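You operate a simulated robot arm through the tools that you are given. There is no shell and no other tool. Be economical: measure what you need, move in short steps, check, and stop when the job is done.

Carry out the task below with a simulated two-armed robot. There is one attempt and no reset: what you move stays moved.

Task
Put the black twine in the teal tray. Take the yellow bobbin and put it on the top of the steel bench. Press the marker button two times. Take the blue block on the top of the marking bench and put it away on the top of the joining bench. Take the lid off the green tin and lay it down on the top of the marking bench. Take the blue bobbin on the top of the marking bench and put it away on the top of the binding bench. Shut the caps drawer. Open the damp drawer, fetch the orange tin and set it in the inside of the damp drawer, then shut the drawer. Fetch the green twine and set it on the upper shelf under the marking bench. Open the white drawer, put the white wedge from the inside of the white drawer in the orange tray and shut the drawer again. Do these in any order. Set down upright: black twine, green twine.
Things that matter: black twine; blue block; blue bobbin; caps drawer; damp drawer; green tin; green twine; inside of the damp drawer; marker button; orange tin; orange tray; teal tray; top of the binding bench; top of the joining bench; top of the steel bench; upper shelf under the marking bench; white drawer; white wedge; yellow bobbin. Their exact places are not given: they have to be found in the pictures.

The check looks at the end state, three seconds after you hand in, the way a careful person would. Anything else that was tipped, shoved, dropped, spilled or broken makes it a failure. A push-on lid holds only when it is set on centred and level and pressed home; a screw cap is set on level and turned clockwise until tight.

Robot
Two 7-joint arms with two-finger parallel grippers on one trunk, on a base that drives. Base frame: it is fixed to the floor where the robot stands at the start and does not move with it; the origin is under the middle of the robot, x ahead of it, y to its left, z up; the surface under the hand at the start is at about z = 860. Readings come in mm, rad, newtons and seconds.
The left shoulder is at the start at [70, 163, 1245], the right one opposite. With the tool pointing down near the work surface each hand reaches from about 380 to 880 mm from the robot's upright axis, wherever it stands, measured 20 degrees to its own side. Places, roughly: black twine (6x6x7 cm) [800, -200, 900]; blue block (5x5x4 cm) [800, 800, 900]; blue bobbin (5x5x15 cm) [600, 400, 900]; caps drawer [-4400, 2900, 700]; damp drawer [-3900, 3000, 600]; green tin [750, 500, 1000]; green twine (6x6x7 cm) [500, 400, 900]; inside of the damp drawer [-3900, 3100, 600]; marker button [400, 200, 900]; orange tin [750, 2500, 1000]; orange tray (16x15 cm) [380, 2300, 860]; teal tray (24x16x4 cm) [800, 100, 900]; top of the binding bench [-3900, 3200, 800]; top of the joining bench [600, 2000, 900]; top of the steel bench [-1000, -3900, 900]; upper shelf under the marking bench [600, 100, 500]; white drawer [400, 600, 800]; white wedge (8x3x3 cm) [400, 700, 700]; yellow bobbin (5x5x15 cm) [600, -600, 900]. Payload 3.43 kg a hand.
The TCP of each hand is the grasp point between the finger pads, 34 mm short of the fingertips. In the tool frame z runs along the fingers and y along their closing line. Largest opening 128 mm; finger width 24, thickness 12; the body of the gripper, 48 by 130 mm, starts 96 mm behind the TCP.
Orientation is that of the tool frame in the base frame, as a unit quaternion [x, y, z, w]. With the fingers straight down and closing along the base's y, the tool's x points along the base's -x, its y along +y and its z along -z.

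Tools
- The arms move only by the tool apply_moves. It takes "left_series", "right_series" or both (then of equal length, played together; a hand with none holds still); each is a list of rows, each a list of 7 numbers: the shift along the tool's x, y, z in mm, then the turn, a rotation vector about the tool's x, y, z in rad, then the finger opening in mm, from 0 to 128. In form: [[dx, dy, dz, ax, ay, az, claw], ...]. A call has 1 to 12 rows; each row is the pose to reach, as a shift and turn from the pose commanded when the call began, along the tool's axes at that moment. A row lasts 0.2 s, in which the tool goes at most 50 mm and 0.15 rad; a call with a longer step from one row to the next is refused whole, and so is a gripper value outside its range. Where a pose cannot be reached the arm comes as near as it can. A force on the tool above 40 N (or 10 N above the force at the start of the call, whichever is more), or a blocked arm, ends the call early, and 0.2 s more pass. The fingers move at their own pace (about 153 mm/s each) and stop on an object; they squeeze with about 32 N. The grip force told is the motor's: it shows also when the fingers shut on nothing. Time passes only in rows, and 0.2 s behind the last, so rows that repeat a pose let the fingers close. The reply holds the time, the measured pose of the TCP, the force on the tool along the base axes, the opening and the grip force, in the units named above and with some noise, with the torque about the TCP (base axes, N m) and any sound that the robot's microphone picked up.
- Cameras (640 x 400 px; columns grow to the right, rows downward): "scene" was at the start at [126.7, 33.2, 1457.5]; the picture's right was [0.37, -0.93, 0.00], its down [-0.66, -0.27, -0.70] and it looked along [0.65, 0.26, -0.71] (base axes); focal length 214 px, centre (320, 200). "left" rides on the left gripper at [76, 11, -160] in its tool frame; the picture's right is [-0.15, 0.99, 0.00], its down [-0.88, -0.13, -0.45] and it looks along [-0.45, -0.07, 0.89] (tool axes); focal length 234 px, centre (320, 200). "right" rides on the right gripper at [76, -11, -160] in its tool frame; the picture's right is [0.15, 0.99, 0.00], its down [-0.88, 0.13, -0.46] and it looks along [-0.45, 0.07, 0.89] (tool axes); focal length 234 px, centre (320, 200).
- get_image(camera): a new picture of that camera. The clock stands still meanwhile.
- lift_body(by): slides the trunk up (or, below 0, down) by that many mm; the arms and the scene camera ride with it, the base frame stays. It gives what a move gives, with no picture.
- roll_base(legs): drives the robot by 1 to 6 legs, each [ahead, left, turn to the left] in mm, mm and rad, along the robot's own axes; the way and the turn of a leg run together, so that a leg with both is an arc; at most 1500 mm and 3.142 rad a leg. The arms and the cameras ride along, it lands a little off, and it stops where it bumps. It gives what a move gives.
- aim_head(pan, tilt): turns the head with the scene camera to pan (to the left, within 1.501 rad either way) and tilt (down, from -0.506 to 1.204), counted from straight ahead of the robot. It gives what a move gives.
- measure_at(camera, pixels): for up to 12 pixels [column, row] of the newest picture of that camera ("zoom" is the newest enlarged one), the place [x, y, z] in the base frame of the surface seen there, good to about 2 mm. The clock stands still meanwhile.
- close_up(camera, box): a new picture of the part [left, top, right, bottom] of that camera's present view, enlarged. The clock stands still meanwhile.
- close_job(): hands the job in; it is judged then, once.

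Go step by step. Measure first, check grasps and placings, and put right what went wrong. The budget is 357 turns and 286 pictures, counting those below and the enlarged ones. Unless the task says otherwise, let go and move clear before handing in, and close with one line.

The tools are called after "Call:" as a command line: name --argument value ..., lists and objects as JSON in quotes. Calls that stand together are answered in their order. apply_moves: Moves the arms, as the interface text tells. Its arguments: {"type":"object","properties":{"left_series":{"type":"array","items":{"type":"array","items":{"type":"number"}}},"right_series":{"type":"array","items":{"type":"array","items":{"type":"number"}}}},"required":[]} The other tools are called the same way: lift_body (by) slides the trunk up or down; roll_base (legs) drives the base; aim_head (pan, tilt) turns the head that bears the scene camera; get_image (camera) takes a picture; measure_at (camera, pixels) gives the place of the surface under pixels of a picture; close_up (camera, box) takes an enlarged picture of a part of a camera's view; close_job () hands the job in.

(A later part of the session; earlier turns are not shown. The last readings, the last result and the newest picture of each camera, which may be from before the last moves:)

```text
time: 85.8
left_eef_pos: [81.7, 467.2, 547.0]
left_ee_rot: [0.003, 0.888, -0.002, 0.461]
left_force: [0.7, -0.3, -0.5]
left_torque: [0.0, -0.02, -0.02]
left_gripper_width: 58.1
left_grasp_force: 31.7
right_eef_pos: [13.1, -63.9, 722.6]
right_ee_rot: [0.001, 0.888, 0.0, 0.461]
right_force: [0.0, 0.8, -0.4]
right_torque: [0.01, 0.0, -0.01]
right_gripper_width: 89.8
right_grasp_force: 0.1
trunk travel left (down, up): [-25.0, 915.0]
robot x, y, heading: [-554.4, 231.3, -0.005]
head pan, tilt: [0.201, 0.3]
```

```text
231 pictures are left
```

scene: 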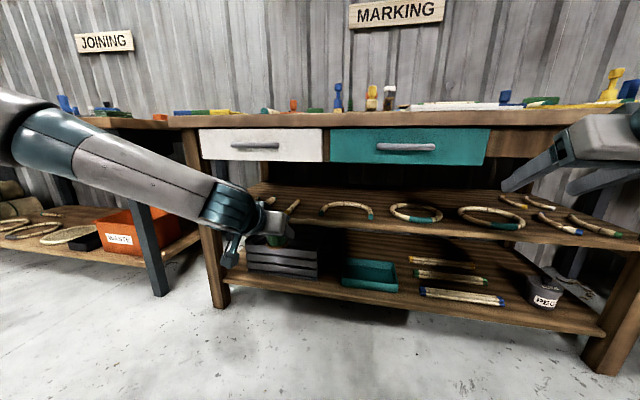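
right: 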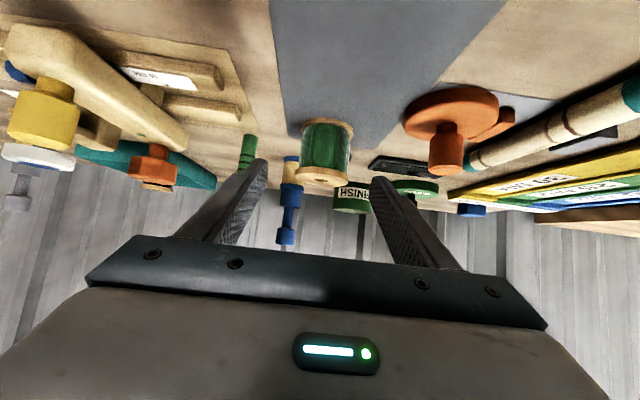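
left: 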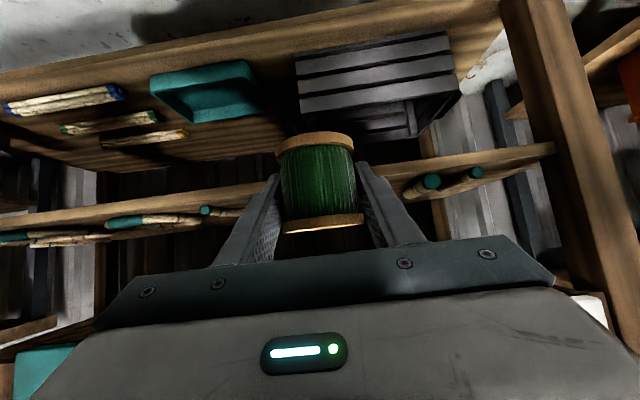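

The right hand could meet the bench front, so I raise it first; then drive ahead 250 mm.

Call:
apply_moves --right_series '[[-38, 0, -27, 0, 0, 0, 90], [-76, 0, -54, 0, 0, 0, 90], [-114, 0, -81, 0, 0, 0, 90], [-152, 0, -108, 0, 0, 0, 90], [-190, 0, -134, 0, 0, 0, 90], [-229, 0, -161, 0, 0, 0, 90]]'

Call:
roll_base --legs '[[220, 0, 0]]'

Call:
aim_head --pan 0.5 --tilt 0.3

Call:
get_image --camera "scene"

Call:
get_image --camera "left"

```text
time: 87.2
left_eef_pos: [81.8, 466.6, 546.6]
left_ee_rot: [0.002, 0.888, -0.002, 0.461]
left_force: [0.3, -0.1, -1.3]
left_torque: [0.01, 0.03, 0.0]
left_gripper_width: 58.3
left_grasp_force: 32.5
right_eef_pos: [13.5, -64.7, 1002.0]
right_ee_rot: [0.0, 0.887, 0.0, 0.462]
right_force: [-0.1, -0.4, 0.1]
right_torque: [0.01, 0.0, -0.01]
right_gripper_width: 89.9
right_grasp_force: 0.0
trunk travel left (down, up): [-25.0, 915.0]
robot x, y, heading: [-550.5, 230.1, -0.0]
head pan, tilt: [0.201, 0.3]
```

```text
time: 88.9
left_eef_pos: [302.3, 468.2, 547.6]
left_ee_rot: [0.001, 0.888, -0.002, 0.46]
left_force: [-0.1, 0.6, -0.6]
left_torque: [-0.03, -0.03, 0.0]
left_gripper_width: 58.4
left_grasp_force: 31.8
right_eef_pos: [234.2, -65.9, 1001.2]
right_ee_rot: [0.0, 0.887, 0.001, 0.461]
right_force: [-0.4, -1.1, -0.3]
right_torque: [-0.03, 0.02, -0.01]
right_gripper_width: 90.0
right_grasp_force: 0.1
trunk travel left (down, up): [-25.0, 915.0]
robot x, y, heading: [-333.9, 231.7, -0.005]
head pan, tilt: [0.201, 0.3]
```

```text
time: 89.7
left_eef_pos: [302.5, 466.8, 547.5]
left_ee_rot: [0.001, 0.888, -0.001, 0.46]
left_force: [-0.2, 0.2, -1.5]
left_torque: [-0.01, -0.01, 0.02]
left_gripper_width: 58.4
left_grasp_force: 32.7
right_eef_pos: [233.0, -65.4, 1000.8]
right_ee_rot: [0.0, 0.887, 0.0, 0.461]
right_force: [1.6, 0.0, -0.8]
right_torque: [-0.01, -0.03, -0.01]
right_gripper_width: 90.3
right_grasp_force: 0.0
trunk travel left (down, up): [-25.0, 915.0]
robot x, y, heading: [-332.6, 232.2, -0.005]
head pan, tilt: [0.499, 0.3]
```

```text
230 pictures are left
```

scene: 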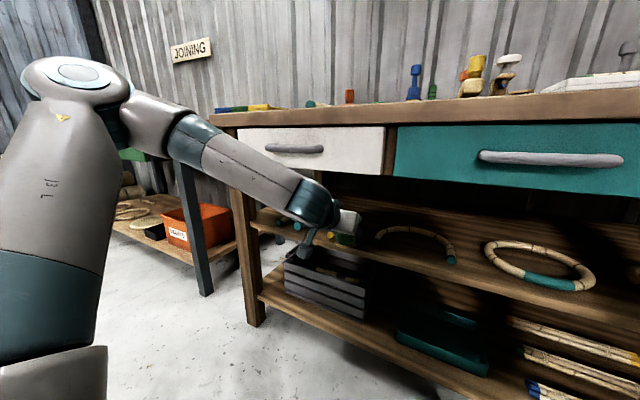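

```text
229 pictures are left
```

left: 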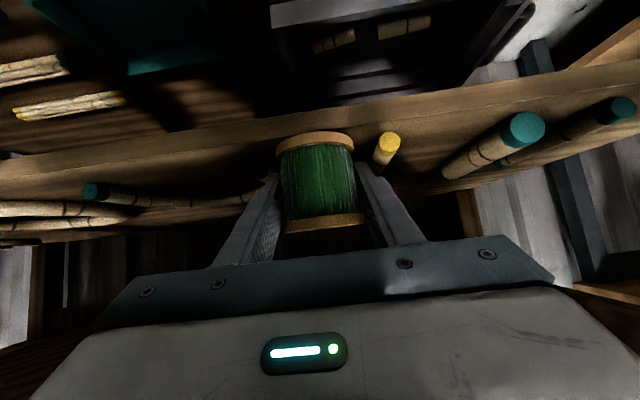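

Clear so far. I check the distance between forearm and the white drawer's handle.

Call:
measure_at --camera "scene" --pixels '[[300, 148], [270, 148], [205, 125], [240, 150], [290, 180], [150, 105], [320, 195], [75, 72]]'

```text
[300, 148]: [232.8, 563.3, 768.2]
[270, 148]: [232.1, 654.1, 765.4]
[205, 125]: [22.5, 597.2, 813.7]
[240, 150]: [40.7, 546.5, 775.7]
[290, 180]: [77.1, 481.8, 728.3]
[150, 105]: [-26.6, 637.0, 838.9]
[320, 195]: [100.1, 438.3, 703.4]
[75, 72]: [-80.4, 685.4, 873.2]
```

After another 83 mm the forearm stays about 30 mm off the handle. Drive ahead 80 mm.

Call:
roll_base --legs '[[80, 0, 0]]'

Call:
get_image --camera "left"

Call:
get_image --camera "scene"

```text
time: 90.8
left_eef_pos: [382.5, 467.2, 545.4]
left_ee_rot: [0.002, 0.888, -0.003, 0.461]
left_force: [-1.1, 0.5, -0.8]
left_torque: [-0.03, -0.06, 0.01]
left_gripper_width: 58.3
left_grasp_force: 31.9
right_eef_pos: [315.7, -65.7, 1000.4]
right_ee_rot: [0.0, 0.887, 0.0, 0.461]
right_force: [1.1, -0.2, 0.0]
right_torque: [0.04, 0.0, -0.02]
right_gripper_width: 90.0
right_grasp_force: 0.0
trunk travel left (down, up): [-25.0, 915.0]
robot x, y, heading: [-250.0, 230.7, 0.003]
head pan, tilt: [0.499, 0.3]
```

```text
228 pictures are left
```

left: 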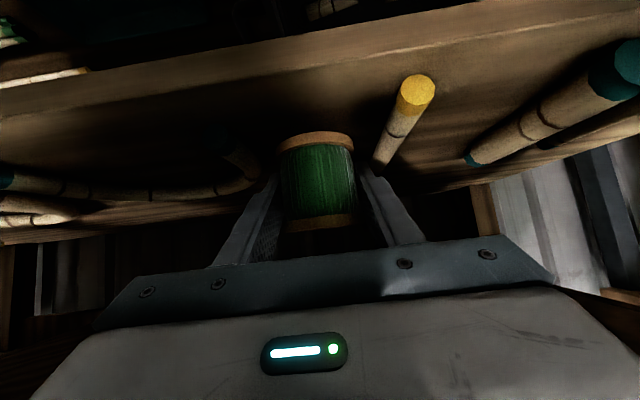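

```text
227 pictures are left
```

scene: 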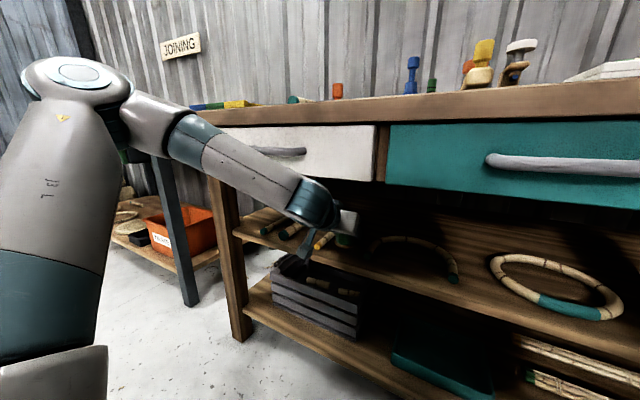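

Lower the twine onto the shelf in small steps.

Call:
apply_moves --left_series '[[7, 0, 5, 0, 0, 0, 40], [13, 0, 9, 0, 0, 0, 40], [15, 0, 11, 0, 0, 0, 40]]'

Call:
close_up --camera "left" --box '[220, 100, 460, 250]'

```text
time: 91.6
left_eef_pos: [383.6, 467.0, 528.5]
left_ee_rot: [0.001, 0.888, -0.001, 0.461]
left_force: [-0.4, -0.3, -0.4]
left_torque: [0.03, 0.02, 0.01]
left_gripper_width: 58.3
left_grasp_force: 31.7
right_eef_pos: [316.2, -65.6, 1000.8]
right_ee_rot: [0.0, 0.887, 0.0, 0.461]
right_force: [-0.9, 0.6, -0.3]
right_torque: [-0.01, 0.0, 0.0]
right_gripper_width: 89.9
right_grasp_force: 0.1
trunk travel left (down, up): [-25.0, 915.0]
robot x, y, heading: [-251.6, 231.3, -0.005]
head pan, tilt: [0.499, 0.3]
```

```text
2.67 times, centred on (340, 175) of left
```

zoom: 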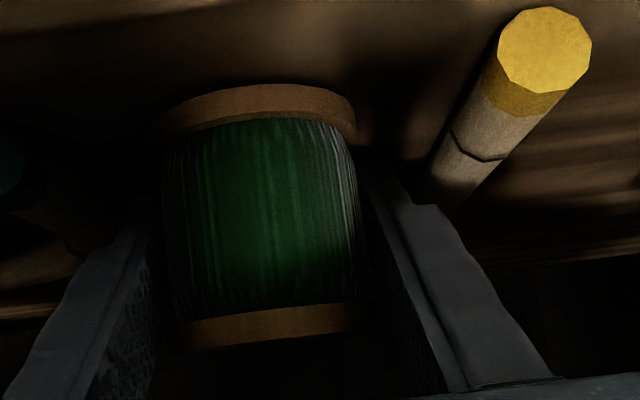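

Lower 2–3 mm more until it touches.

Call:
apply_moves --left_series '[[1.6, 0, 1.2, 0, 0, 0, 40], [3, 0, 2, 0, 0, 0, 40]]'

```text
time: 92.2
left_eef_pos: [382.9, 466.4, 525.4]
left_ee_rot: [0.001, 0.887, -0.001, 0.461]
left_force: [2.4, 1.9, 4.7]
left_torque: [0.15, 0.04, -0.05]
left_gripper_width: 58.2
left_grasp_force: 32.3
right_eef_pos: [314.0, -65.0, 1000.9]
right_ee_rot: [0.0, 0.887, 0.001, 0.461]
right_force: [-0.6, 0.8, 0.3]
right_torque: [0.03, 0.03, 0.01]
right_gripper_width: 90.3
right_grasp_force: 0.0
trunk travel left (down, up): [-25.0, 915.0]
robot x, y, heading: [-251.3, 230.3, -0.002]
head pan, tilt: [0.499, 0.3]
```

Touching (4.7 N). Open slightly and pull straight back.

Call:
apply_moves --left_series '[[0, 0, 0, 0, 0, 0, 62], [0, 0, 0, 0, 0, 0, 70], [0, 0, 0, 0, 0, 0, 70], [11, 0, -17, 0, 0, 0, 70], [28, 0, -41, 0, 0, 0, 70], [46, 0, -66, 0, 0, 0, 70]]'

Call:
get_image --camera "left"

```text
time: 93.6
left_eef_pos: [302.6, 466.4, 525.7]
left_ee_rot: [0.002, 0.888, -0.002, 0.461]
left_force: [-0.1, -0.5, 0.1]
left_torque: [0.01, -0.02, 0.02]
left_gripper_width: 69.8
left_grasp_force: 0.0
right_eef_pos: [314.0, -65.3, 1001.5]
right_ee_rot: [0.001, 0.887, 0.0, 0.461]
right_force: [-0.5, 0.4, -0.8]
right_torque: [0.01, 0.04, -0.01]
right_gripper_width: 90.2
right_grasp_force: 0.1
trunk travel left (down, up): [-25.0, 915.0]
robot x, y, heading: [-250.8, 231.0, -0.005]
head pan, tilt: [0.499, 0.3]
```

```text
225 pictures are left
```

left: 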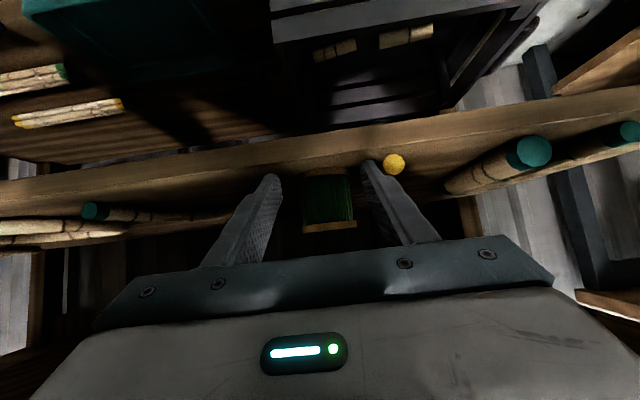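

The twine stands upright on the shelf. I back off, raise the trunk, and turn both hands down again.

Call:
roll_base --legs '[[-350, 0, 0]]'

Call:
lift_body --by 400

Call:
lift_body --by 200

Call:
apply_moves --left_series '[[0, 0, 0, 0, 0.14, 0, 100], [0, 0, 0, 0, 0.28, 0, 100], [0, 0, 0, 0, 0.42, 0, 100], [0, 0, 0, 0, 0.56, 0, 100], [0, 0, 0, 0, 0.7, 0, 100], [0, 0, 0, 0, 0.84, 0, 100], [0, 0, 0, 0, 0.957, 0, 100]]' --right_series '[[0, 0, 0, 0, 0.14, 0, 100], [0, 0, 0, 0, 0.28, 0, 100], [0, 0, 0, 0, 0.42, 0, 100], [0, 0, 0, 0, 0.56, 0, 100], [0, 0, 0, 0, 0.7, 0, 100], [0, 0, 0, 0, 0.84, 0, 100], [0, 0, 0, 0, 0.957, 0, 100]]'

Call:
aim_head --pan 0.3 --tilt 0.6

Call:
get_image --camera "scene"

```text
time: 95.8
left_eef_pos: [-48.0, 468.5, 525.9]
left_ee_rot: [0.0, 0.888, -0.001, 0.46]
left_force: [1.2, -1.4, -0.6]
left_torque: [-0.01, 0.02, 0.0]
left_gripper_width: 70.3
left_grasp_force: 0.0
right_eef_pos: [-33.4, -63.4, 1001.5]
right_ee_rot: [-0.002, 0.887, 0.002, 0.461]
right_force: [0.1, -0.4, -0.8]
right_torque: [-0.02, -0.01, 0.02]
right_gripper_width: 89.9
right_grasp_force: 0.1
trunk travel left (down, up): [-25.0, 915.0]
robot x, y, heading: [-601.9, 230.0, 0.003]
head pan, tilt: [0.499, 0.3]
```

```text
time: 99.7
left_eef_pos: [-46.6, 467.4, 924.7]
left_ee_rot: [0.0, 0.888, -0.001, 0.46]
left_force: [0.1, -0.7, -0.3]
left_torque: [0.01, 0.01, 0.01]
left_gripper_width: 70.0
left_grasp_force: 0.1
right_eef_pos: [-34.5, -63.8, 1401.5]
right_ee_rot: [-0.001, 0.888, 0.001, 0.46]
right_force: [1.0, 0.3, 0.6]
right_torque: [0.01, 0.01, -0.04]
right_gripper_width: 89.8
right_grasp_force: 0.0
trunk travel left (down, up): [-425.0, 515.0]
robot x, y, heading: [-601.8, 227.7, 0.001]
head pan, tilt: [0.499, 0.3]
```

```text
time: 101.8
left_eef_pos: [-47.7, 468.6, 1125.0]
left_ee_rot: [0.0, 0.888, -0.001, 0.461]
left_force: [0.0, -0.4, -0.7]
left_torque: [0.0, 0.0, 0.02]
left_gripper_width: 69.8
left_grasp_force: 0.1
right_eef_pos: [-34.9, -64.1, 1601.1]
right_ee_rot: [-0.001, 0.887, 0.001, 0.461]
right_force: [0.1, 0.2, 0.3]
right_torque: [0.05, -0.01, -0.01]
right_gripper_width: 89.8
right_grasp_force: 0.0
trunk travel left (down, up): [-625.0, 315.0]
robot x, y, heading: [-603.0, 231.3, 0.005]
head pan, tilt: [0.499, 0.3]
```

```text
time: 103.4
left_eef_pos: [-43.3, 469.0, 1121.7]
left_ee_rot: [0.001, 1.0, -0.001, -0.003]
left_force: [0.2, -0.2, -0.4]
left_torque: [0.0, 0.07, -0.04]
left_gripper_width: 100.0
left_grasp_force: 0.0
right_eef_pos: [-76.7, -52.6, 1468.9]
right_ee_rot: [-0.001, 1.0, 0.001, 0.017]
right_force: [1.0, 0.4, -1.2]
right_torque: [-0.05, 0.06, -0.02]
right_gripper_width: 100.1
right_grasp_force: 0.1
right hand out of reach, approached as far as the arm can: row 4, 5, 6, 7
trunk travel left (down, up): [-625.0, 315.0]
robot x, y, heading: [-602.2, 229.9, 0.002]
head pan, tilt: [0.499, 0.3]
```

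```text
time: 104.2
left_eef_pos: [-47.3, 466.6, 1125.6]
left_ee_rot: [0.001, 1.0, 0.0, 0.0]
left_force: [0.5, -1.3, -0.1]
left_torque: [-0.01, 0.0, -0.02]
left_gripper_width: 99.9
left_grasp_force: 0.0
right_eef_pos: [-83.0, -56.6, 1472.9]
right_ee_rot: [-0.001, 1.0, 0.001, 0.02]
right_force: [-0.2, -0.3, 0.2]
right_torque: [0.01, -0.02, 0.01]
right_gripper_width: 100.1
right_grasp_force: 0.1
trunk travel left (down, up): [-625.0, 315.0]
robot x, y, heading: [-605.8, 234.2, -0.0]
head pan, tilt: [0.3, 0.6]
```

```text
224 pictures are left
```

scene: 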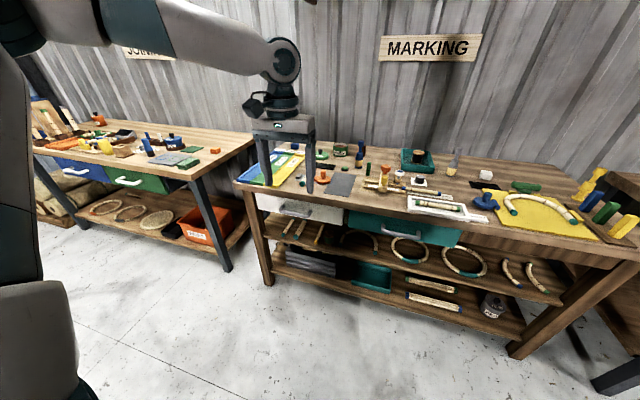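

Next the white drawer. I drive the base to y≈600 and turn the right hand 90° about its axis so the fingers close along x on the handle.

Call:
roll_base --legs '[[0, 400, 0]]'

Call:
apply_moves --right_series '[[0, 0, 40, 0, -0.02, 0, 100], [0, 0, 80, 0, -0.04, 0, 100], [0, 0, 120, 0, -0.04, 0, 100], [0, 0, 160, 0, -0.04, 0, 100], [0, 0, 200, 0, -0.04, 0, 100], [0, 0, 240, 0, -0.04, 0, 100], [0, 0, 280, 0, -0.04, 0, 100], [-40, 0, 320, 0, -0.04, 0, 100]]'

Call:
apply_moves --right_series '[[0, 0, 0, 0, 0, 0.14, 100], [0, 0, 0, 0, 0, 0.28, 100], [0, 0, 0, 0, 0, 0.42, 100], [0, 0, 0, 0, 0, 0.56, 100], [0, 0, 0, 0, 0, 0.7, 100], [0, 0, 0, 0, 0, 0.84, 100], [0, 0, 0, 0, 0, 0.98, 100], [0, 0, 0, 0, 0, 1.12, 100], [0, 0, 0, 0, 0, 1.26, 100], [0, 0, 0, 0, 0, 1.4, 100], [0, 0, 0, 0, 0, 1.54, 100], [0, 0, 0, 0, 0, 1.571, 100]]'

Call:
get_image --camera "scene"

```text
time: 106.7
left_eef_pos: [-48.4, 868.1, 1124.4]
left_ee_rot: [0.001, 1.0, 0.0, 0.0]
left_force: [-0.4, -1.1, 0.5]
left_torque: [0.0, 0.0, 0.02]
left_gripper_width: 100.1
left_grasp_force: 0.0
right_eef_pos: [-83.0, 345.8, 1472.4]
right_ee_rot: [0.0, 1.0, 0.001, 0.019]
right_force: [0.8, -0.5, 0.2]
right_torque: [-0.02, 0.0, 0.0]
right_gripper_width: 100.0
right_grasp_force: 0.0
trunk travel left (down, up): [-625.0, 315.0]
robot x, y, heading: [-599.9, 628.6, -0.001]
head pan, tilt: [0.3, 0.6]
```

```text
refused: row 8 steps farther than a row can; nothing moved
```

```text
time: 109.3
left_eef_pos: [-47.0, 869.2, 1124.8]
left_ee_rot: [0.001, 1.0, -0.001, 0.0]
left_force: [0.4, -0.2, -0.3]
left_torque: [0.01, 0.03, -0.01]
left_gripper_width: 100.0
left_grasp_force: 0.1
right_eef_pos: [-83.9, 344.8, 1471.4]
right_ee_rot: [0.707, 0.707, 0.015, 0.013]
right_force: [-0.4, -0.5, -0.6]
right_torque: [0.0, 0.0, -0.03]
right_gripper_width: 100.0
right_grasp_force: 0.0
trunk travel left (down, up): [-625.0, 315.0]
robot x, y, heading: [-603.4, 635.0, 0.005]
head pan, tilt: [0.3, 0.6]
```

```text
223 pictures are left
```

scene: 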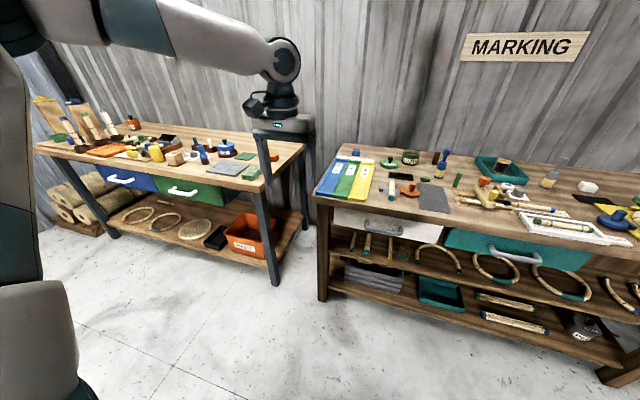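

The right hand is turned (fingers close along x). I bring it down to z≈960 at y 600, then drive ahead.

Call:
apply_moves --right_series '[[21, 0, 42, 0.038, 0, 0, 100], [42, 0, 85, 0.038, 0, 0, 100], [64, 0, 127, 0.038, 0, 0, 100], [85, 0, 170, 0.038, 0, 0, 100], [106, 0, 213, 0.038, 0, 0, 100], [127, 0, 255, 0.038, 0, 0, 100], [149, 0, 298, 0.038, 0, 0, 100], [170, 0, 340, 0.038, 0, 0, 100], [191, 0, 383, 0.038, 0, 0, 100], [212, 0, 425, 0.038, 0, 0, 100], [234, 0, 468, 0.038, 0, 0, 100], [255, 0, 510, 0.038, 0, 0, 100]]'

Call:
roll_base --legs '[[200, 0, 0]]'

Call:
aim_head --pan 0.0 --tilt 0.6

Call:
get_image --camera "scene"

Call:
get_image --camera "right"

```text
time: 111.9
left_eef_pos: [-47.3, 870.2, 1124.4]
left_ee_rot: [0.0, 1.0, -0.002, 0.0]
left_force: [-0.5, 0.3, 0.4]
left_torque: [-0.04, 0.02, -0.01]
left_gripper_width: 99.7
left_grasp_force: 0.1
right_eef_pos: [-64.0, 604.1, 963.6]
right_ee_rot: [0.707, 0.707, 0.002, 0.0]
right_force: [0.0, 0.6, 0.3]
right_torque: [-0.04, 0.02, 0.0]
right_gripper_width: 99.8
right_grasp_force: 0.1
trunk travel left (down, up): [-625.0, 315.0]
robot x, y, heading: [-602.6, 632.5, 0.002]
head pan, tilt: [0.3, 0.6]
```

```text
time: 113.5
left_eef_pos: [148.9, 868.5, 1125.2]
left_ee_rot: [0.001, 1.0, -0.001, 0.0]
left_force: [-0.3, 0.8, 0.3]
left_torque: [0.0, 0.04, -0.03]
left_gripper_width: 99.9
left_grasp_force: 0.1
right_eef_pos: [134.0, 600.9, 963.9]
right_ee_rot: [0.708, 0.707, 0.001, 0.0]
right_force: [0.1, 0.2, -0.4]
right_torque: [-0.02, 0.0, 0.04]
right_gripper_width: 100.2
right_grasp_force: 0.0
trunk travel left (down, up): [-625.0, 315.0]
robot x, y, heading: [-404.5, 634.8, -0.001]
head pan, tilt: [0.3, 0.6]
```

```text
time: 114.3
left_eef_pos: [149.2, 868.9, 1124.2]
left_ee_rot: [0.002, 1.0, -0.001, 0.0]
left_force: [-0.7, 0.0, 0.1]
left_torque: [0.02, -0.01, -0.05]
left_gripper_width: 100.1
left_grasp_force: 0.0
right_eef_pos: [132.8, 601.3, 963.9]
right_ee_rot: [0.707, 0.707, 0.001, 0.0]
right_force: [0.1, 0.2, -0.1]
right_torque: [0.03, 0.0, -0.03]
right_gripper_width: 100.0
right_grasp_force: 0.0
trunk travel left (down, up): [-625.0, 315.0]
robot x, y, heading: [-402.7, 634.2, -0.0]
head pan, tilt: [0.0, 0.6]
```

```text
222 pictures are left
```

scene: 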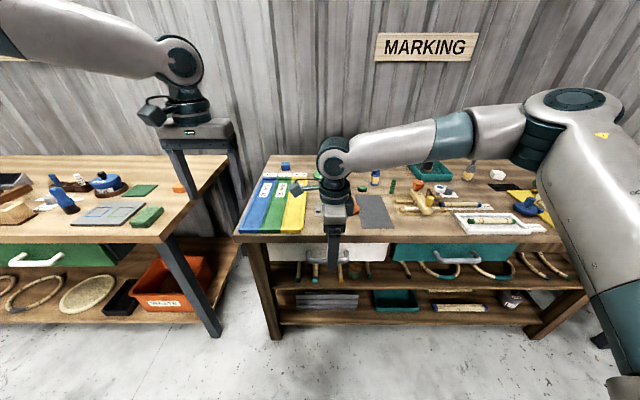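

```text
221 pictures are left
```

right: 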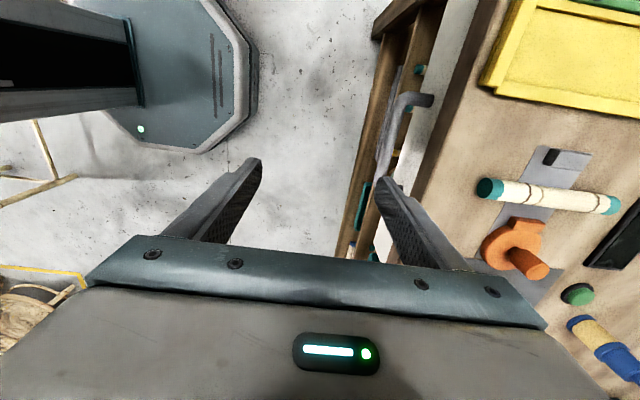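

The handle appears in the right camera near (400,110). I measure bar and bench edge.

Call:
close_up --camera "right" --box '[340, 60, 500, 160]'

Call:
measure_at --camera "right" --pixels '[[402, 108], [397, 105], [408, 105], [425, 100], [460, 130], [440, 160], [392, 140], [384, 150]]'

```text
4.00 times, centred on (420, 110) of right
```

zoom: 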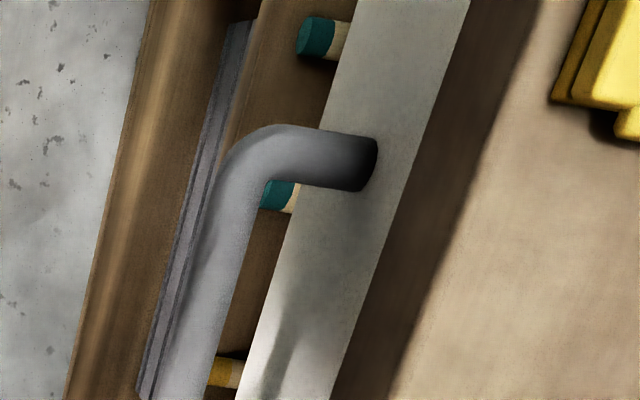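

```text
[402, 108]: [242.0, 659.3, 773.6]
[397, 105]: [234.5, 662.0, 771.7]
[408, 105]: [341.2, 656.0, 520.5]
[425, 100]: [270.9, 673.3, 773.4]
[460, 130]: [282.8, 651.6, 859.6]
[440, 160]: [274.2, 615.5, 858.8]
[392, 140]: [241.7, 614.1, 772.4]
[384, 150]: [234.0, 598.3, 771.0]
```

I need the exact bench edge and drawer face positions; measuring in the zoom.

Call:
measure_at --camera "zoom" --pixels '[[440, 250], [455, 250], [470, 250], [485, 250], [380, 250], [340, 250], [215, 250], [245, 250], [185, 300], [225, 300], [205, 300]]'

```text
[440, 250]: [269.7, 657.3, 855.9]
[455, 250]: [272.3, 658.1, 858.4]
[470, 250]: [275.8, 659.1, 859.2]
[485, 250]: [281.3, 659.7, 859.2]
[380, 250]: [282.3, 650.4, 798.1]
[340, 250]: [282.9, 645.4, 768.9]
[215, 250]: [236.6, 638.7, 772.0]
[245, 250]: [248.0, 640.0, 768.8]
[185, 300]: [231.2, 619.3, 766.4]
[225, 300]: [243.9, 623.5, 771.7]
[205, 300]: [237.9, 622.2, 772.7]
```

Bar centre (240, ·, 764), bench edge x 269.5. I go above the bar with a narrow opening of 28 and descend.

Call:
apply_moves --right_series '[[0, 35, 0, 0, 0, 0, 60], [0, 70, 0, 0, 0, 0, 28], [0, 105, 0, 0, 0, 0, 28], [0, 105, 40, 0, 0, 0, 28], [0, 105, 70, 0, 0, 0, 28]]'

Call:
get_image --camera "right"

```text
time: 115.5
left_eef_pos: [150.0, 868.3, 1124.8]
left_ee_rot: [0.002, 1.0, -0.001, -0.001]
left_force: [0.6, -0.5, 0.3]
left_torque: [0.0, 0.04, -0.01]
left_gripper_width: 99.9
left_grasp_force: 0.1
right_eef_pos: [238.8, 601.1, 894.0]
right_ee_rot: [0.707, 0.707, 0.001, -0.002]
right_force: [-0.4, 0.1, -0.6]
right_torque: [0.02, 0.01, -0.01]
right_gripper_width: 28.1
right_grasp_force: 0.0
trunk travel left (down, up): [-625.0, 315.0]
robot x, y, heading: [-403.4, 636.0, 0.001]
head pan, tilt: [0.0, 0.6]
```

```text
219 pictures are left
```

right: 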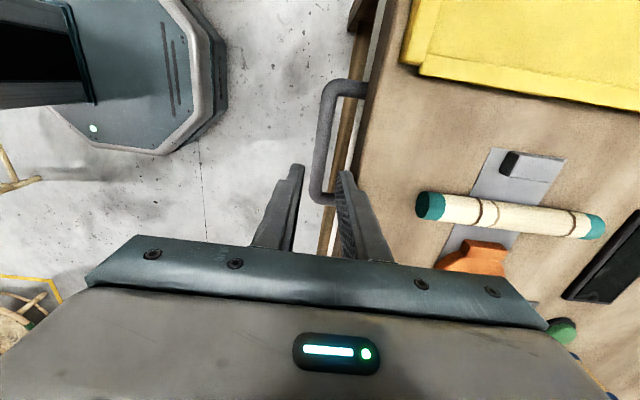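

The fingers line up on both sides of the bar. Descend to z 785 and grip.

Call:
apply_moves --right_series '[[0, 0, 40, 0, 0, 0, 28], [0, 0, 75, 0, 0, 0, 28], [0, 0, 95, 0, 0, 0, 28], [0, 0, 109, 0, 0, 0, 28], [0, 0, 109, 0, 0, 0, 5], [0, 0, 109, 0, 0, 0, 5]]'

Call:
get_image --camera "right"

```text
time: 116.9
left_eef_pos: [149.5, 867.7, 1125.9]
left_ee_rot: [0.002, 1.0, 0.0, 0.0]
left_force: [-0.5, 0.3, -0.7]
left_torque: [-0.02, 0.01, 0.0]
left_gripper_width: 99.9
left_grasp_force: 0.1
right_eef_pos: [238.0, 602.0, 785.6]
right_ee_rot: [0.706, 0.708, 0.002, -0.001]
right_force: [3.8, -0.6, 6.0]
right_torque: [0.48, -0.05, 0.88]
right_gripper_width: 17.5
right_grasp_force: 44.5
trunk travel left (down, up): [-625.0, 315.0]
robot x, y, heading: [-407.0, 628.7, -0.005]
head pan, tilt: [0.0, 0.6]
```

```text
218 pictures are left
```

right: 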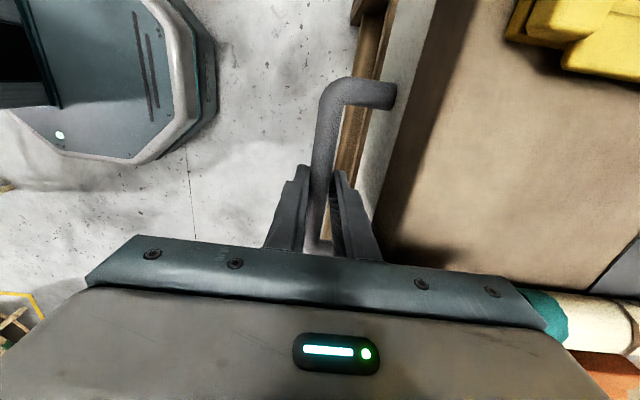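

Handle gripped (17.5 mm). Pull it out with the arm.

Call:
apply_moves --right_series '[[0, -15, 0, 0, 0, 0, 5], [0, -35, 0, 0, 0, 0, 5], [0, -60, 0, 0, 0, 0, 5], [0, -85, 0, 0, 0, 0, 5], [0, -110, 0, 0, 0, 0, 5], [0, -135, 0, 0, 0, 0, 5], [0, -160, 0, 0, 0, 0, 5], [0, -180, 0, 0, 0, 0, 5]]'

Call:
aim_head --pan 0.0 --tilt 0.75

Call:
get_image --camera "scene"

```text
time: 118.7
left_eef_pos: [146.2, 869.3, 1128.2]
left_ee_rot: [0.002, 1.0, -0.001, 0.002]
left_force: [-0.1, -0.8, -0.3]
left_torque: [0.01, 0.0, 0.03]
left_gripper_width: 99.8
left_grasp_force: 0.0
right_eef_pos: [63.0, 601.7, 786.5]
right_ee_rot: [0.706, 0.708, 0.005, -0.002]
right_force: [-1.2, 1.9, 39.3]
right_torque: [-0.45, -0.03, 0.46]
right_gripper_width: 17.9
right_grasp_force: 45.2
right hand out of reach, approached as far as the arm can: row 8
trunk travel left (down, up): [-625.0, 315.0]
robot x, y, heading: [-403.8, 635.4, 0.001]
head pan, tilt: [0.0, 0.6]
```

```text
time: 119.4
left_eef_pos: [147.0, 869.2, 1127.5]
left_ee_rot: [0.003, 1.0, -0.001, 0.001]
left_force: [-0.3, 0.2, -0.4]
left_torque: [0.0, 0.01, -0.01]
left_gripper_width: 99.9
left_grasp_force: 0.0
right_eef_pos: [61.6, 601.8, 784.1]
right_ee_rot: [0.706, 0.708, 0.003, 0.0]
right_force: [1.0, 5.6, 41.2]
right_torque: [0.09, 0.02, 0.88]
right_gripper_width: 17.9
right_grasp_force: 45.2
trunk travel left (down, up): [-625.0, 315.0]
robot x, y, heading: [-406.2, 630.8, -0.002]
head pan, tilt: [0.0, 0.75]
```

```text
217 pictures are left
```

scene: 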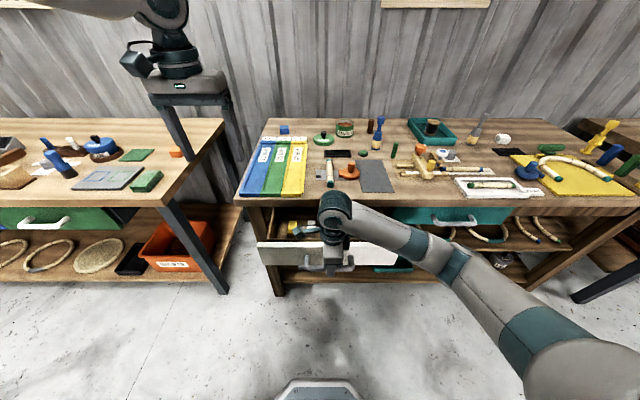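

The drawer is open 177 mm. I release the handle and lift the hand, then look inside.

Call:
apply_moves --right_series '[[0, 0, 0, 0, 0, 0, 30], [0, 0, 0, 0, 0, 0, 30], [0, 0, -30, 0, 0, 0, 30], [0, 0, -70, 0, 0, 0, 30], [0, 0, -110, 0, 0, 0, 30], [0, 0, -150, 0, 0, 0, 50]]'

Call:
close_up --camera "scene" --box '[230, 170, 430, 295]'

Call:
get_image --camera "right"

```text
time: 120.8
left_eef_pos: [148.4, 869.3, 1125.5]
left_ee_rot: [0.001, 1.0, -0.001, 0.0]
left_force: [-0.5, 1.9, -0.5]
left_torque: [0.0, -0.02, 0.01]
left_gripper_width: 99.9
left_grasp_force: 0.0
right_eef_pos: [125.4, 579.3, 908.4]
right_ee_rot: [0.704, 0.711, 0.001, -0.003]
right_force: [-0.4, 0.1, -0.5]
right_torque: [0.01, -0.01, 0.01]
right_gripper_width: 50.0
right_grasp_force: 0.0
right hand out of reach, approached as far as the arm can: row 3, 4, 5, 6
trunk travel left (down, up): [-625.0, 315.0]
robot x, y, heading: [-401.6, 632.1, 0.001]
head pan, tilt: [0.0, 0.75]
```

```text
3.20 times, centred on (330, 232) of scene
```

zoom: 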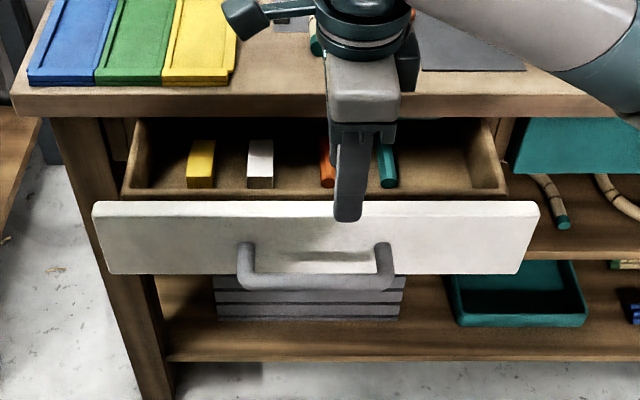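

```text
215 pictures are left
```

right: 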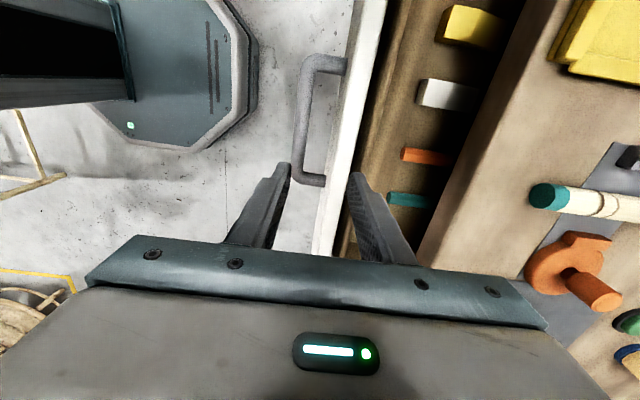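

I see the white wedge (right image 445,95) next to a yellow one. Measuring its extent and the drawer.

Call:
close_up --camera "right" --box '[330, 0, 570, 150]'

Call:
measure_at --camera "right" --pixels '[[424, 82], [422, 103], [445, 85], [445, 104], [470, 88], [465, 107], [400, 100], [480, 120], [440, 36], [430, 155], [360, 60], [500, 90]]'

```text
2.67 times, centred on (450, 75) of right
```

zoom: 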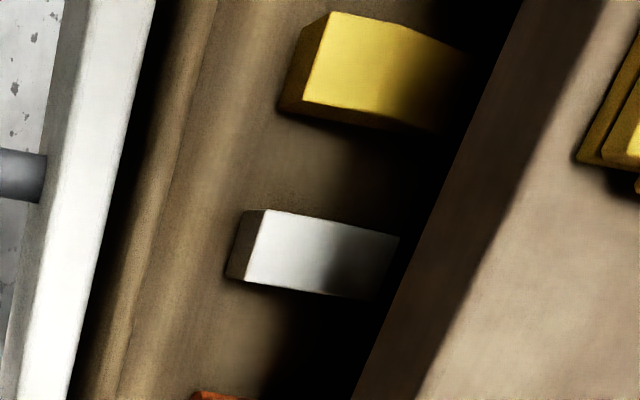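

```text
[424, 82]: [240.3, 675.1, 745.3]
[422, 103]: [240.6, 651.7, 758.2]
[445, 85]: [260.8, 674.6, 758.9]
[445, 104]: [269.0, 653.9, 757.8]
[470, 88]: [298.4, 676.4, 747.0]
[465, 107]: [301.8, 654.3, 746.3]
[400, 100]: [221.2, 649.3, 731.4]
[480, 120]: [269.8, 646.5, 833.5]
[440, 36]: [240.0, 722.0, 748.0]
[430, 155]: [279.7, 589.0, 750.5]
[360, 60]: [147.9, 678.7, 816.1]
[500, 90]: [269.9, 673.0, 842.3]
```

The wedge is half under the bench edge, so I'll open the drawer more. Back the base 160 mm and re-measure the handle.

Call:
roll_base --legs '[[-160, 0, 0]]'

Call:
get_image --camera "right"

```text
time: 122.2
left_eef_pos: [-8.7, 867.9, 1125.1]
left_ee_rot: [0.001, 1.0, 0.0, -0.001]
left_force: [0.1, 0.2, 0.7]
left_torque: [0.0, -0.01, -0.01]
left_gripper_width: 100.1
left_grasp_force: 0.0
right_eef_pos: [-34.2, 580.8, 907.2]
right_ee_rot: [0.704, 0.71, 0.002, -0.003]
right_force: [-1.2, -0.7, 0.0]
right_torque: [0.03, -0.03, 0.02]
right_gripper_width: 50.3
right_grasp_force: 0.0
trunk travel left (down, up): [-625.0, 315.0]
robot x, y, heading: [-563.0, 633.4, 0.001]
head pan, tilt: [0.0, 0.75]
```

```text
213 pictures are left
```

right: 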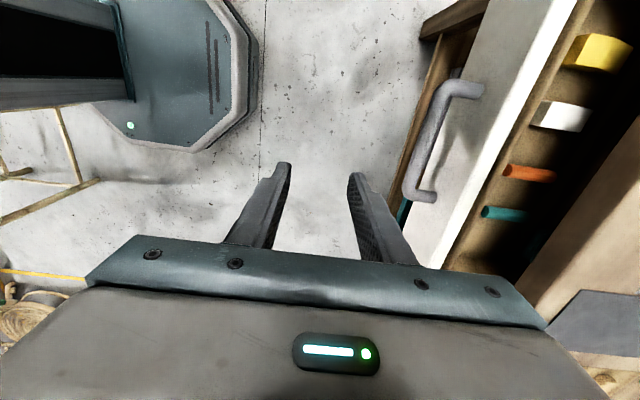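

Call:
measure_at --camera "right" --pixels '[[420, 150], [427, 150], [432, 130], [412, 180], [495, 150]]'

```text
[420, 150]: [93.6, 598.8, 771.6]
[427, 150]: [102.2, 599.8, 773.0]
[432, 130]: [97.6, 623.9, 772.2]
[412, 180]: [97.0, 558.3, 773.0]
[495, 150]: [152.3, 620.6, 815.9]
```

The bar is at x≈98. Move above it, descend, grip, and pull 180 mm.

Call:
apply_moves --right_series '[[7, 44, 0, 0, 0, 0, 38], [14, 88, 0, 0, 0, 0, 38], [20, 132, 0, 0, 0, 0, 38], [20, 132, 45, 0, 0, 0, 38], [20, 132, 90, 0, 0, 0, 38], [20, 132, 123, 0, 0, 0, 38], [20, 132, 123, 0, 0, 0, 5], [20, 132, 123, 0, 0, 0, 5]]'

Call:
apply_moves --right_series '[[0, -15, 0, 0, 0, 0, 5], [0, -35, 0, 0, 0, 0, 5], [0, -60, 0, 0, 0, 0, 5], [0, -85, 0, 0, 0, 0, 5], [0, -110, 0, 0, 0, 0, 5], [0, -135, 0, 0, 0, 0, 5], [0, -155, 0, 0, 0, 0, 5], [0, -170, 0, 0, 0, 0, 5]]'

```text
time: 124.0
left_eef_pos: [-8.1, 869.5, 1124.8]
left_ee_rot: [0.002, 1.0, -0.001, -0.001]
left_force: [0.1, -0.3, -0.3]
left_torque: [-0.02, -0.02, -0.04]
left_gripper_width: 100.2
left_grasp_force: 0.1
right_eef_pos: [97.3, 601.5, 783.5]
right_ee_rot: [0.703, 0.711, 0.002, -0.003]
right_force: [0.0, 2.9, -3.8]
right_torque: [-0.13, -0.06, 0.06]
right_gripper_width: 17.9
right_grasp_force: 44.8
trunk travel left (down, up): [-625.0, 315.0]
robot x, y, heading: [-567.2, 633.1, -0.003]
head pan, tilt: [0.0, 0.75]
```

```text
time: 125.5
left_eef_pos: [-7.9, 869.9, 1124.4]
left_ee_rot: [0.001, 1.0, -0.001, 0.0]
left_force: [-0.6, -0.4, 0.6]
left_torque: [-0.02, -0.07, 0.0]
left_gripper_width: 100.1
left_grasp_force: 0.0
right_eef_pos: [-29.7, 602.1, 783.2]
right_ee_rot: [0.706, 0.708, 0.008, 0.001]
right_force: [11.9, 2.3, -12.0]
right_torque: [0.1, 0.04, 0.9]
right_gripper_width: 18.0
right_grasp_force: 45.4
trunk travel left (down, up): [-625.0, 315.0]
robot x, y, heading: [-567.5, 633.0, 0.002]
head pan, tilt: [0.0, 0.75]
stopped in row 7 (right hand): the force on the tool passed its limit at 63 N (the readings are from after the stop); the commanded pose is now the measured one
```

The drawer hit its end stop at 268 mm open. Release and rise.

Call:
apply_moves --right_series '[[0, 0, 0, 0, 0, 0, 36], [0, 0, 0, 0, 0, 0, 36], [0, 0, -30, 0, 0, 0, 36], [0, 0, -70, 0, 0, 0, 36], [0, 0, -110, 0, 0, 0, 50], [0, 0, -150, 0, 0, 0, 60]]'

Call:
get_image --camera "right"

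```text
time: 126.9
left_eef_pos: [-9.4, 869.6, 1125.7]
left_ee_rot: [0.001, 1.0, 0.0, 0.0]
left_force: [-0.5, -0.9, 0.4]
left_torque: [0.03, 0.02, -0.04]
left_gripper_width: 100.0
left_grasp_force: 0.1
right_eef_pos: [-20.2, 598.2, 931.8]
right_ee_rot: [0.704, 0.71, 0.007, 0.0]
right_force: [0.1, -0.3, -0.1]
right_torque: [-0.01, 0.0, 0.0]
right_gripper_width: 59.9
right_grasp_force: 0.1
right hand out of reach, approached as far as the arm can: row 6
trunk travel left (down, up): [-625.0, 315.0]
robot x, y, heading: [-560.9, 630.6, -0.003]
head pan, tilt: [0.0, 0.75]
```

```text
212 pictures are left
```

right: 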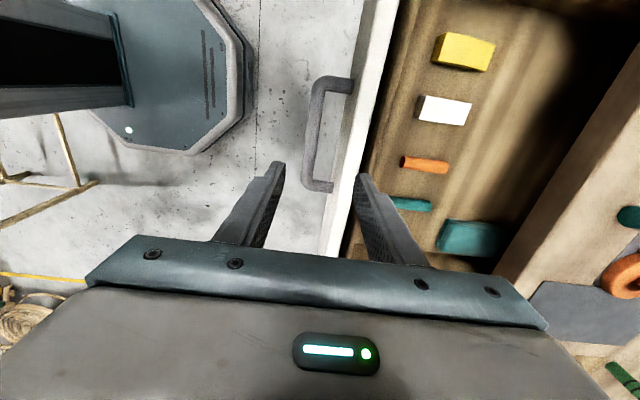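

The wedge is fully accessible at (445,108). Measuring it for the left hand.

Call:
measure_at --camera "right" --pixels '[[421, 97], [420, 118], [445, 97], [445, 123], [468, 104], [464, 124], [445, 110], [462, 40], [430, 162], [390, 100]]'

Call:
close_up --camera "right" --box '[370, 20, 530, 120]'

```text
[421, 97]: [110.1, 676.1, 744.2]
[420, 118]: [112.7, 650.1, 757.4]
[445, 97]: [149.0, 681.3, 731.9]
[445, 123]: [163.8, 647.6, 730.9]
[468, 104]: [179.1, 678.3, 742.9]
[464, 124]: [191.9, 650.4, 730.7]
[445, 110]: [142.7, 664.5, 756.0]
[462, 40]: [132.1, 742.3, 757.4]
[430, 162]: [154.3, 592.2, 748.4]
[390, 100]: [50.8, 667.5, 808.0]
```

```text
4.00 times, centred on (450, 70) of right
```

zoom: 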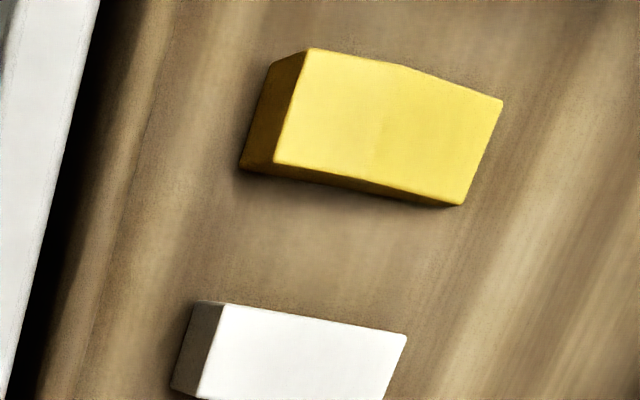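

Wedge spans x 110–185, y 651–678, z 731–758. The right hand moves aside while the left comes above it.

Call:
apply_moves --right_series '[[-20, 0, 0, 0, 0, 0, 60], [-40, 0, 0, 0, 0, 0, 60], [-60, 0, 0, 0, 0, 0, 60], [-80, 0, 0, 0, 0, 0, 60], [-100, 0, 0, 0, 0, 0, 60], [-120, 0, 0, 0, 0, 0, 60], [-140, 0, 0, 0, 0, 0, 60], [-160, 0, 0, 0, 0, 0, 60]]' --left_series '[[-19, -26, 28, 0, 0, 0, 100], [-38, -51, 56, 0, 0, 0, 100], [-58, -77, 84, 0, 0, 0, 80], [-77, -103, 112, 0, 0, 0, 60], [-96, -129, 141, 0, 0, 0, 50], [-115, -154, 169, 0, 0, 0, 50], [-135, -180, 197, 0, 0, 0, 50], [-154, -206, 225, 0, 0, 0, 50]]'

Call:
get_image --camera "left"

```text
time: 128.7
left_eef_pos: [42.2, 811.2, 964.1]
left_ee_rot: [0.001, 1.0, 0.0, 0.0]
left_force: [0.3, -0.2, -0.5]
left_torque: [-0.02, 0.03, -0.02]
left_gripper_width: 50.1
left_grasp_force: 0.0
left hand out of reach, approached as far as the arm can: row 3, 4, 5, 6, 7, 8
right_eef_pos: [-19.6, 436.3, 929.3]
right_ee_rot: [0.706, 0.708, 0.008, 0.001]
right_force: [0.3, 0.0, 0.5]
right_torque: [0.01, 0.01, -0.03]
right_gripper_width: 60.0
right_grasp_force: 0.1
trunk travel left (down, up): [-625.0, 315.0]
robot x, y, heading: [-561.5, 630.8, -0.002]
head pan, tilt: [0.0, 0.75]
```

```text
210 pictures are left
```

left: 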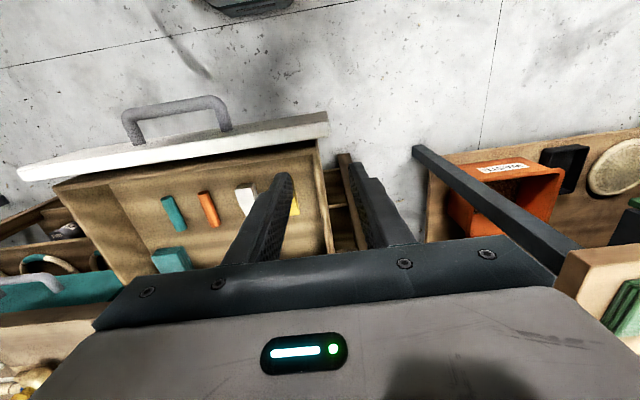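

The left arm can't cross that far inward; I shift the base right 190 mm and retry.

Call:
roll_base --legs '[[0, -190, 0]]'

Call:
apply_moves --left_series '[[-34, 14, 20, 0, 0, 0, 50], [-68, 28, 40, 0, 0, 0, 50], [-102, 42, 64, 0, 0, 0, 50]]'

Call:
get_image --camera "left"

```text
time: 130.2
left_eef_pos: [40.9, 621.9, 963.7]
left_ee_rot: [0.002, 1.0, -0.002, 0.0]
left_force: [0.6, -1.2, 0.8]
left_torque: [0.01, 0.02, 0.0]
left_gripper_width: 49.9
left_grasp_force: 0.2
right_eef_pos: [-18.5, 248.3, 929.4]
right_ee_rot: [0.706, 0.709, 0.007, 0.001]
right_force: [-0.4, -0.3, 0.0]
right_torque: [0.04, -0.02, -0.03]
right_gripper_width: 60.2
right_grasp_force: 0.0
trunk travel left (down, up): [-625.0, 315.0]
robot x, y, heading: [-561.6, 439.3, 0.0]
head pan, tilt: [0.0, 0.75]
```

```text
time: 131.0
left_eef_pos: [103.6, 695.3, 922.2]
left_ee_rot: [0.001, 1.0, -0.003, 0.001]
left_force: [0.2, 0.7, 0.3]
left_torque: [-0.02, 0.02, 0.02]
left_gripper_width: 50.1
left_grasp_force: 0.2
left hand out of reach, approached as far as the arm can: row 1, 2, 3
right_eef_pos: [-18.9, 247.8, 929.9]
right_ee_rot: [0.706, 0.708, 0.007, 0.001]
right_force: [-0.4, -0.2, -0.2]
right_torque: [-0.03, 0.0, 0.02]
right_gripper_width: 60.1
right_grasp_force: 0.0
trunk travel left (down, up): [-625.0, 315.0]
robot x, y, heading: [-566.4, 445.1, -0.003]
head pan, tilt: [0.0, 0.75]
```

```text
209 pictures are left
```

left: 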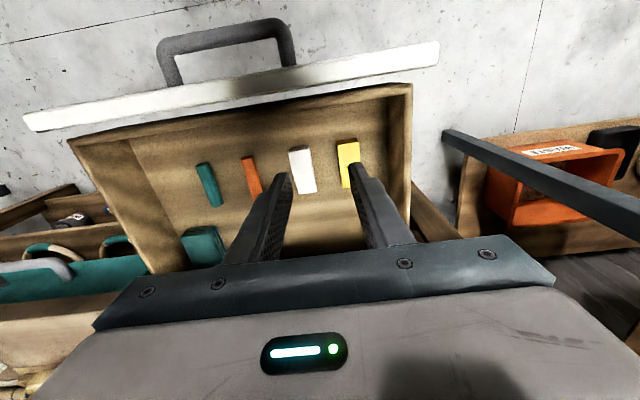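

The left arm seems to be in a poor elbow posture. I'll send it back toward its starting pose to reset it.

Call:
apply_moves --left_series '[[25, 27, -26, 0, 0, 0, 60], [50, 54, -52, 0, 0, 0, 60], [75, 82, -79, 0, 0, 0, 60], [100, 109, -105, 0, 0, 0, 60], [125, 136, -131, 0, 0, 0, 60], [150, 164, -157, 0, 0, 0, 60], [176, 191, -183, 0, 0, 0, 60], [201, 218, -209, 0, 0, 0, 60], [226, 245, -236, 0, 0, 0, 60], [251, 272, -262, 0, 0, 0, 60], [276, 300, -288, 0, 0, 0, 60]]'

Call:
get_image --camera "scene"

```text
time: 133.4
left_eef_pos: [-174.3, 997.8, 1208.8]
left_ee_rot: [0.002, 1.0, -0.002, 0.0]
left_force: [0.2, -0.2, 1.0]
left_torque: [-0.02, 0.01, 0.02]
left_gripper_width: 59.9
left_grasp_force: 0.0
right_eef_pos: [-20.1, 248.5, 931.1]
right_ee_rot: [0.706, 0.708, 0.008, 0.001]
right_force: [0.7, 1.3, 0.1]
right_torque: [-0.02, -0.01, 0.03]
right_gripper_width: 60.0
right_grasp_force: 0.1
trunk travel left (down, up): [-625.0, 315.0]
robot x, y, heading: [-566.3, 443.1, -0.001]
head pan, tilt: [0.0, 0.75]
```

```text
208 pictures are left
```

scene: 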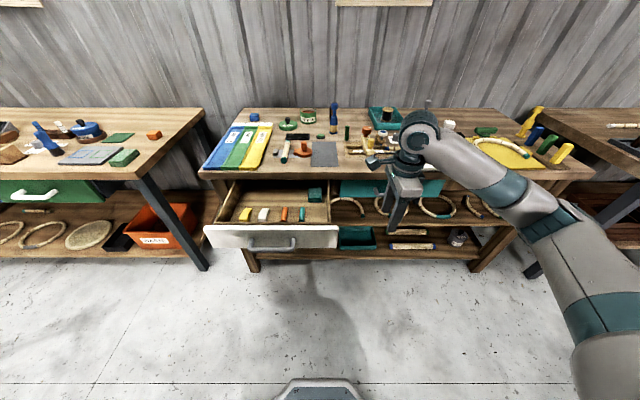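

Try the left hand toward the wedge again from this reset posture.

Call:
apply_moves --left_series '[[-26, -28, 26, 0, 0, 0, 50], [-53, -56, 52, 0, 0, 0, 50], [-80, -83, 77, 0, 0, 0, 50], [-106, -111, 103, 0, 0, 0, 50], [-133, -139, 129, 0, 0, 0, 50], [-160, -167, 155, 0, 0, 0, 50], [-186, -195, 180, 0, 0, 0, 50], [-213, -223, 206, 0, 0, 0, 50], [-239, -250, 232, 0, 0, 0, 50], [-266, -278, 258, 0, 0, 0, 50], [-292, -306, 283, 0, 0, 0, 50], [-319, -334, 309, 0, 0, 0, 50]]'

Call:
get_image --camera "left"

```text
time: 136.0
left_eef_pos: [103.7, 696.4, 923.7]
left_ee_rot: [0.001, 1.0, -0.002, 0.002]
left_force: [-0.3, -0.1, 0.2]
left_torque: [0.01, 0.02, 0.04]
left_gripper_width: 50.0
left_grasp_force: 0.1
left hand out of reach, approached as far as the arm can: row 11, 12
right_eef_pos: [-20.2, 247.6, 931.0]
right_ee_rot: [0.706, 0.708, 0.008, 0.002]
right_force: [0.4, 0.3, -0.4]
right_torque: [0.0, 0.01, 0.0]
right_gripper_width: 60.0
right_grasp_force: 0.1
trunk travel left (down, up): [-625.0, 315.0]
robot x, y, heading: [-565.8, 444.2, 0.001]
head pan, tilt: [0.0, 0.75]
```

```text
207 pictures are left
```

left: 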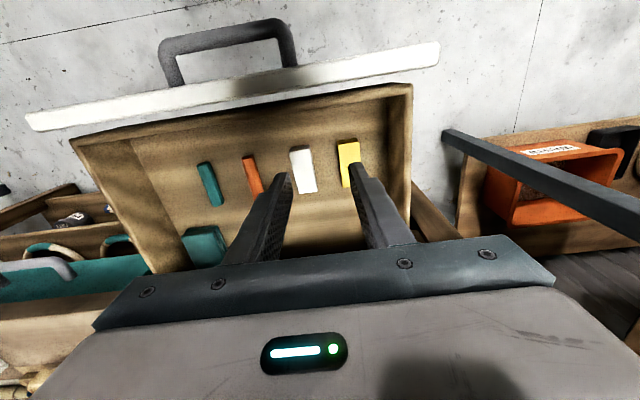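

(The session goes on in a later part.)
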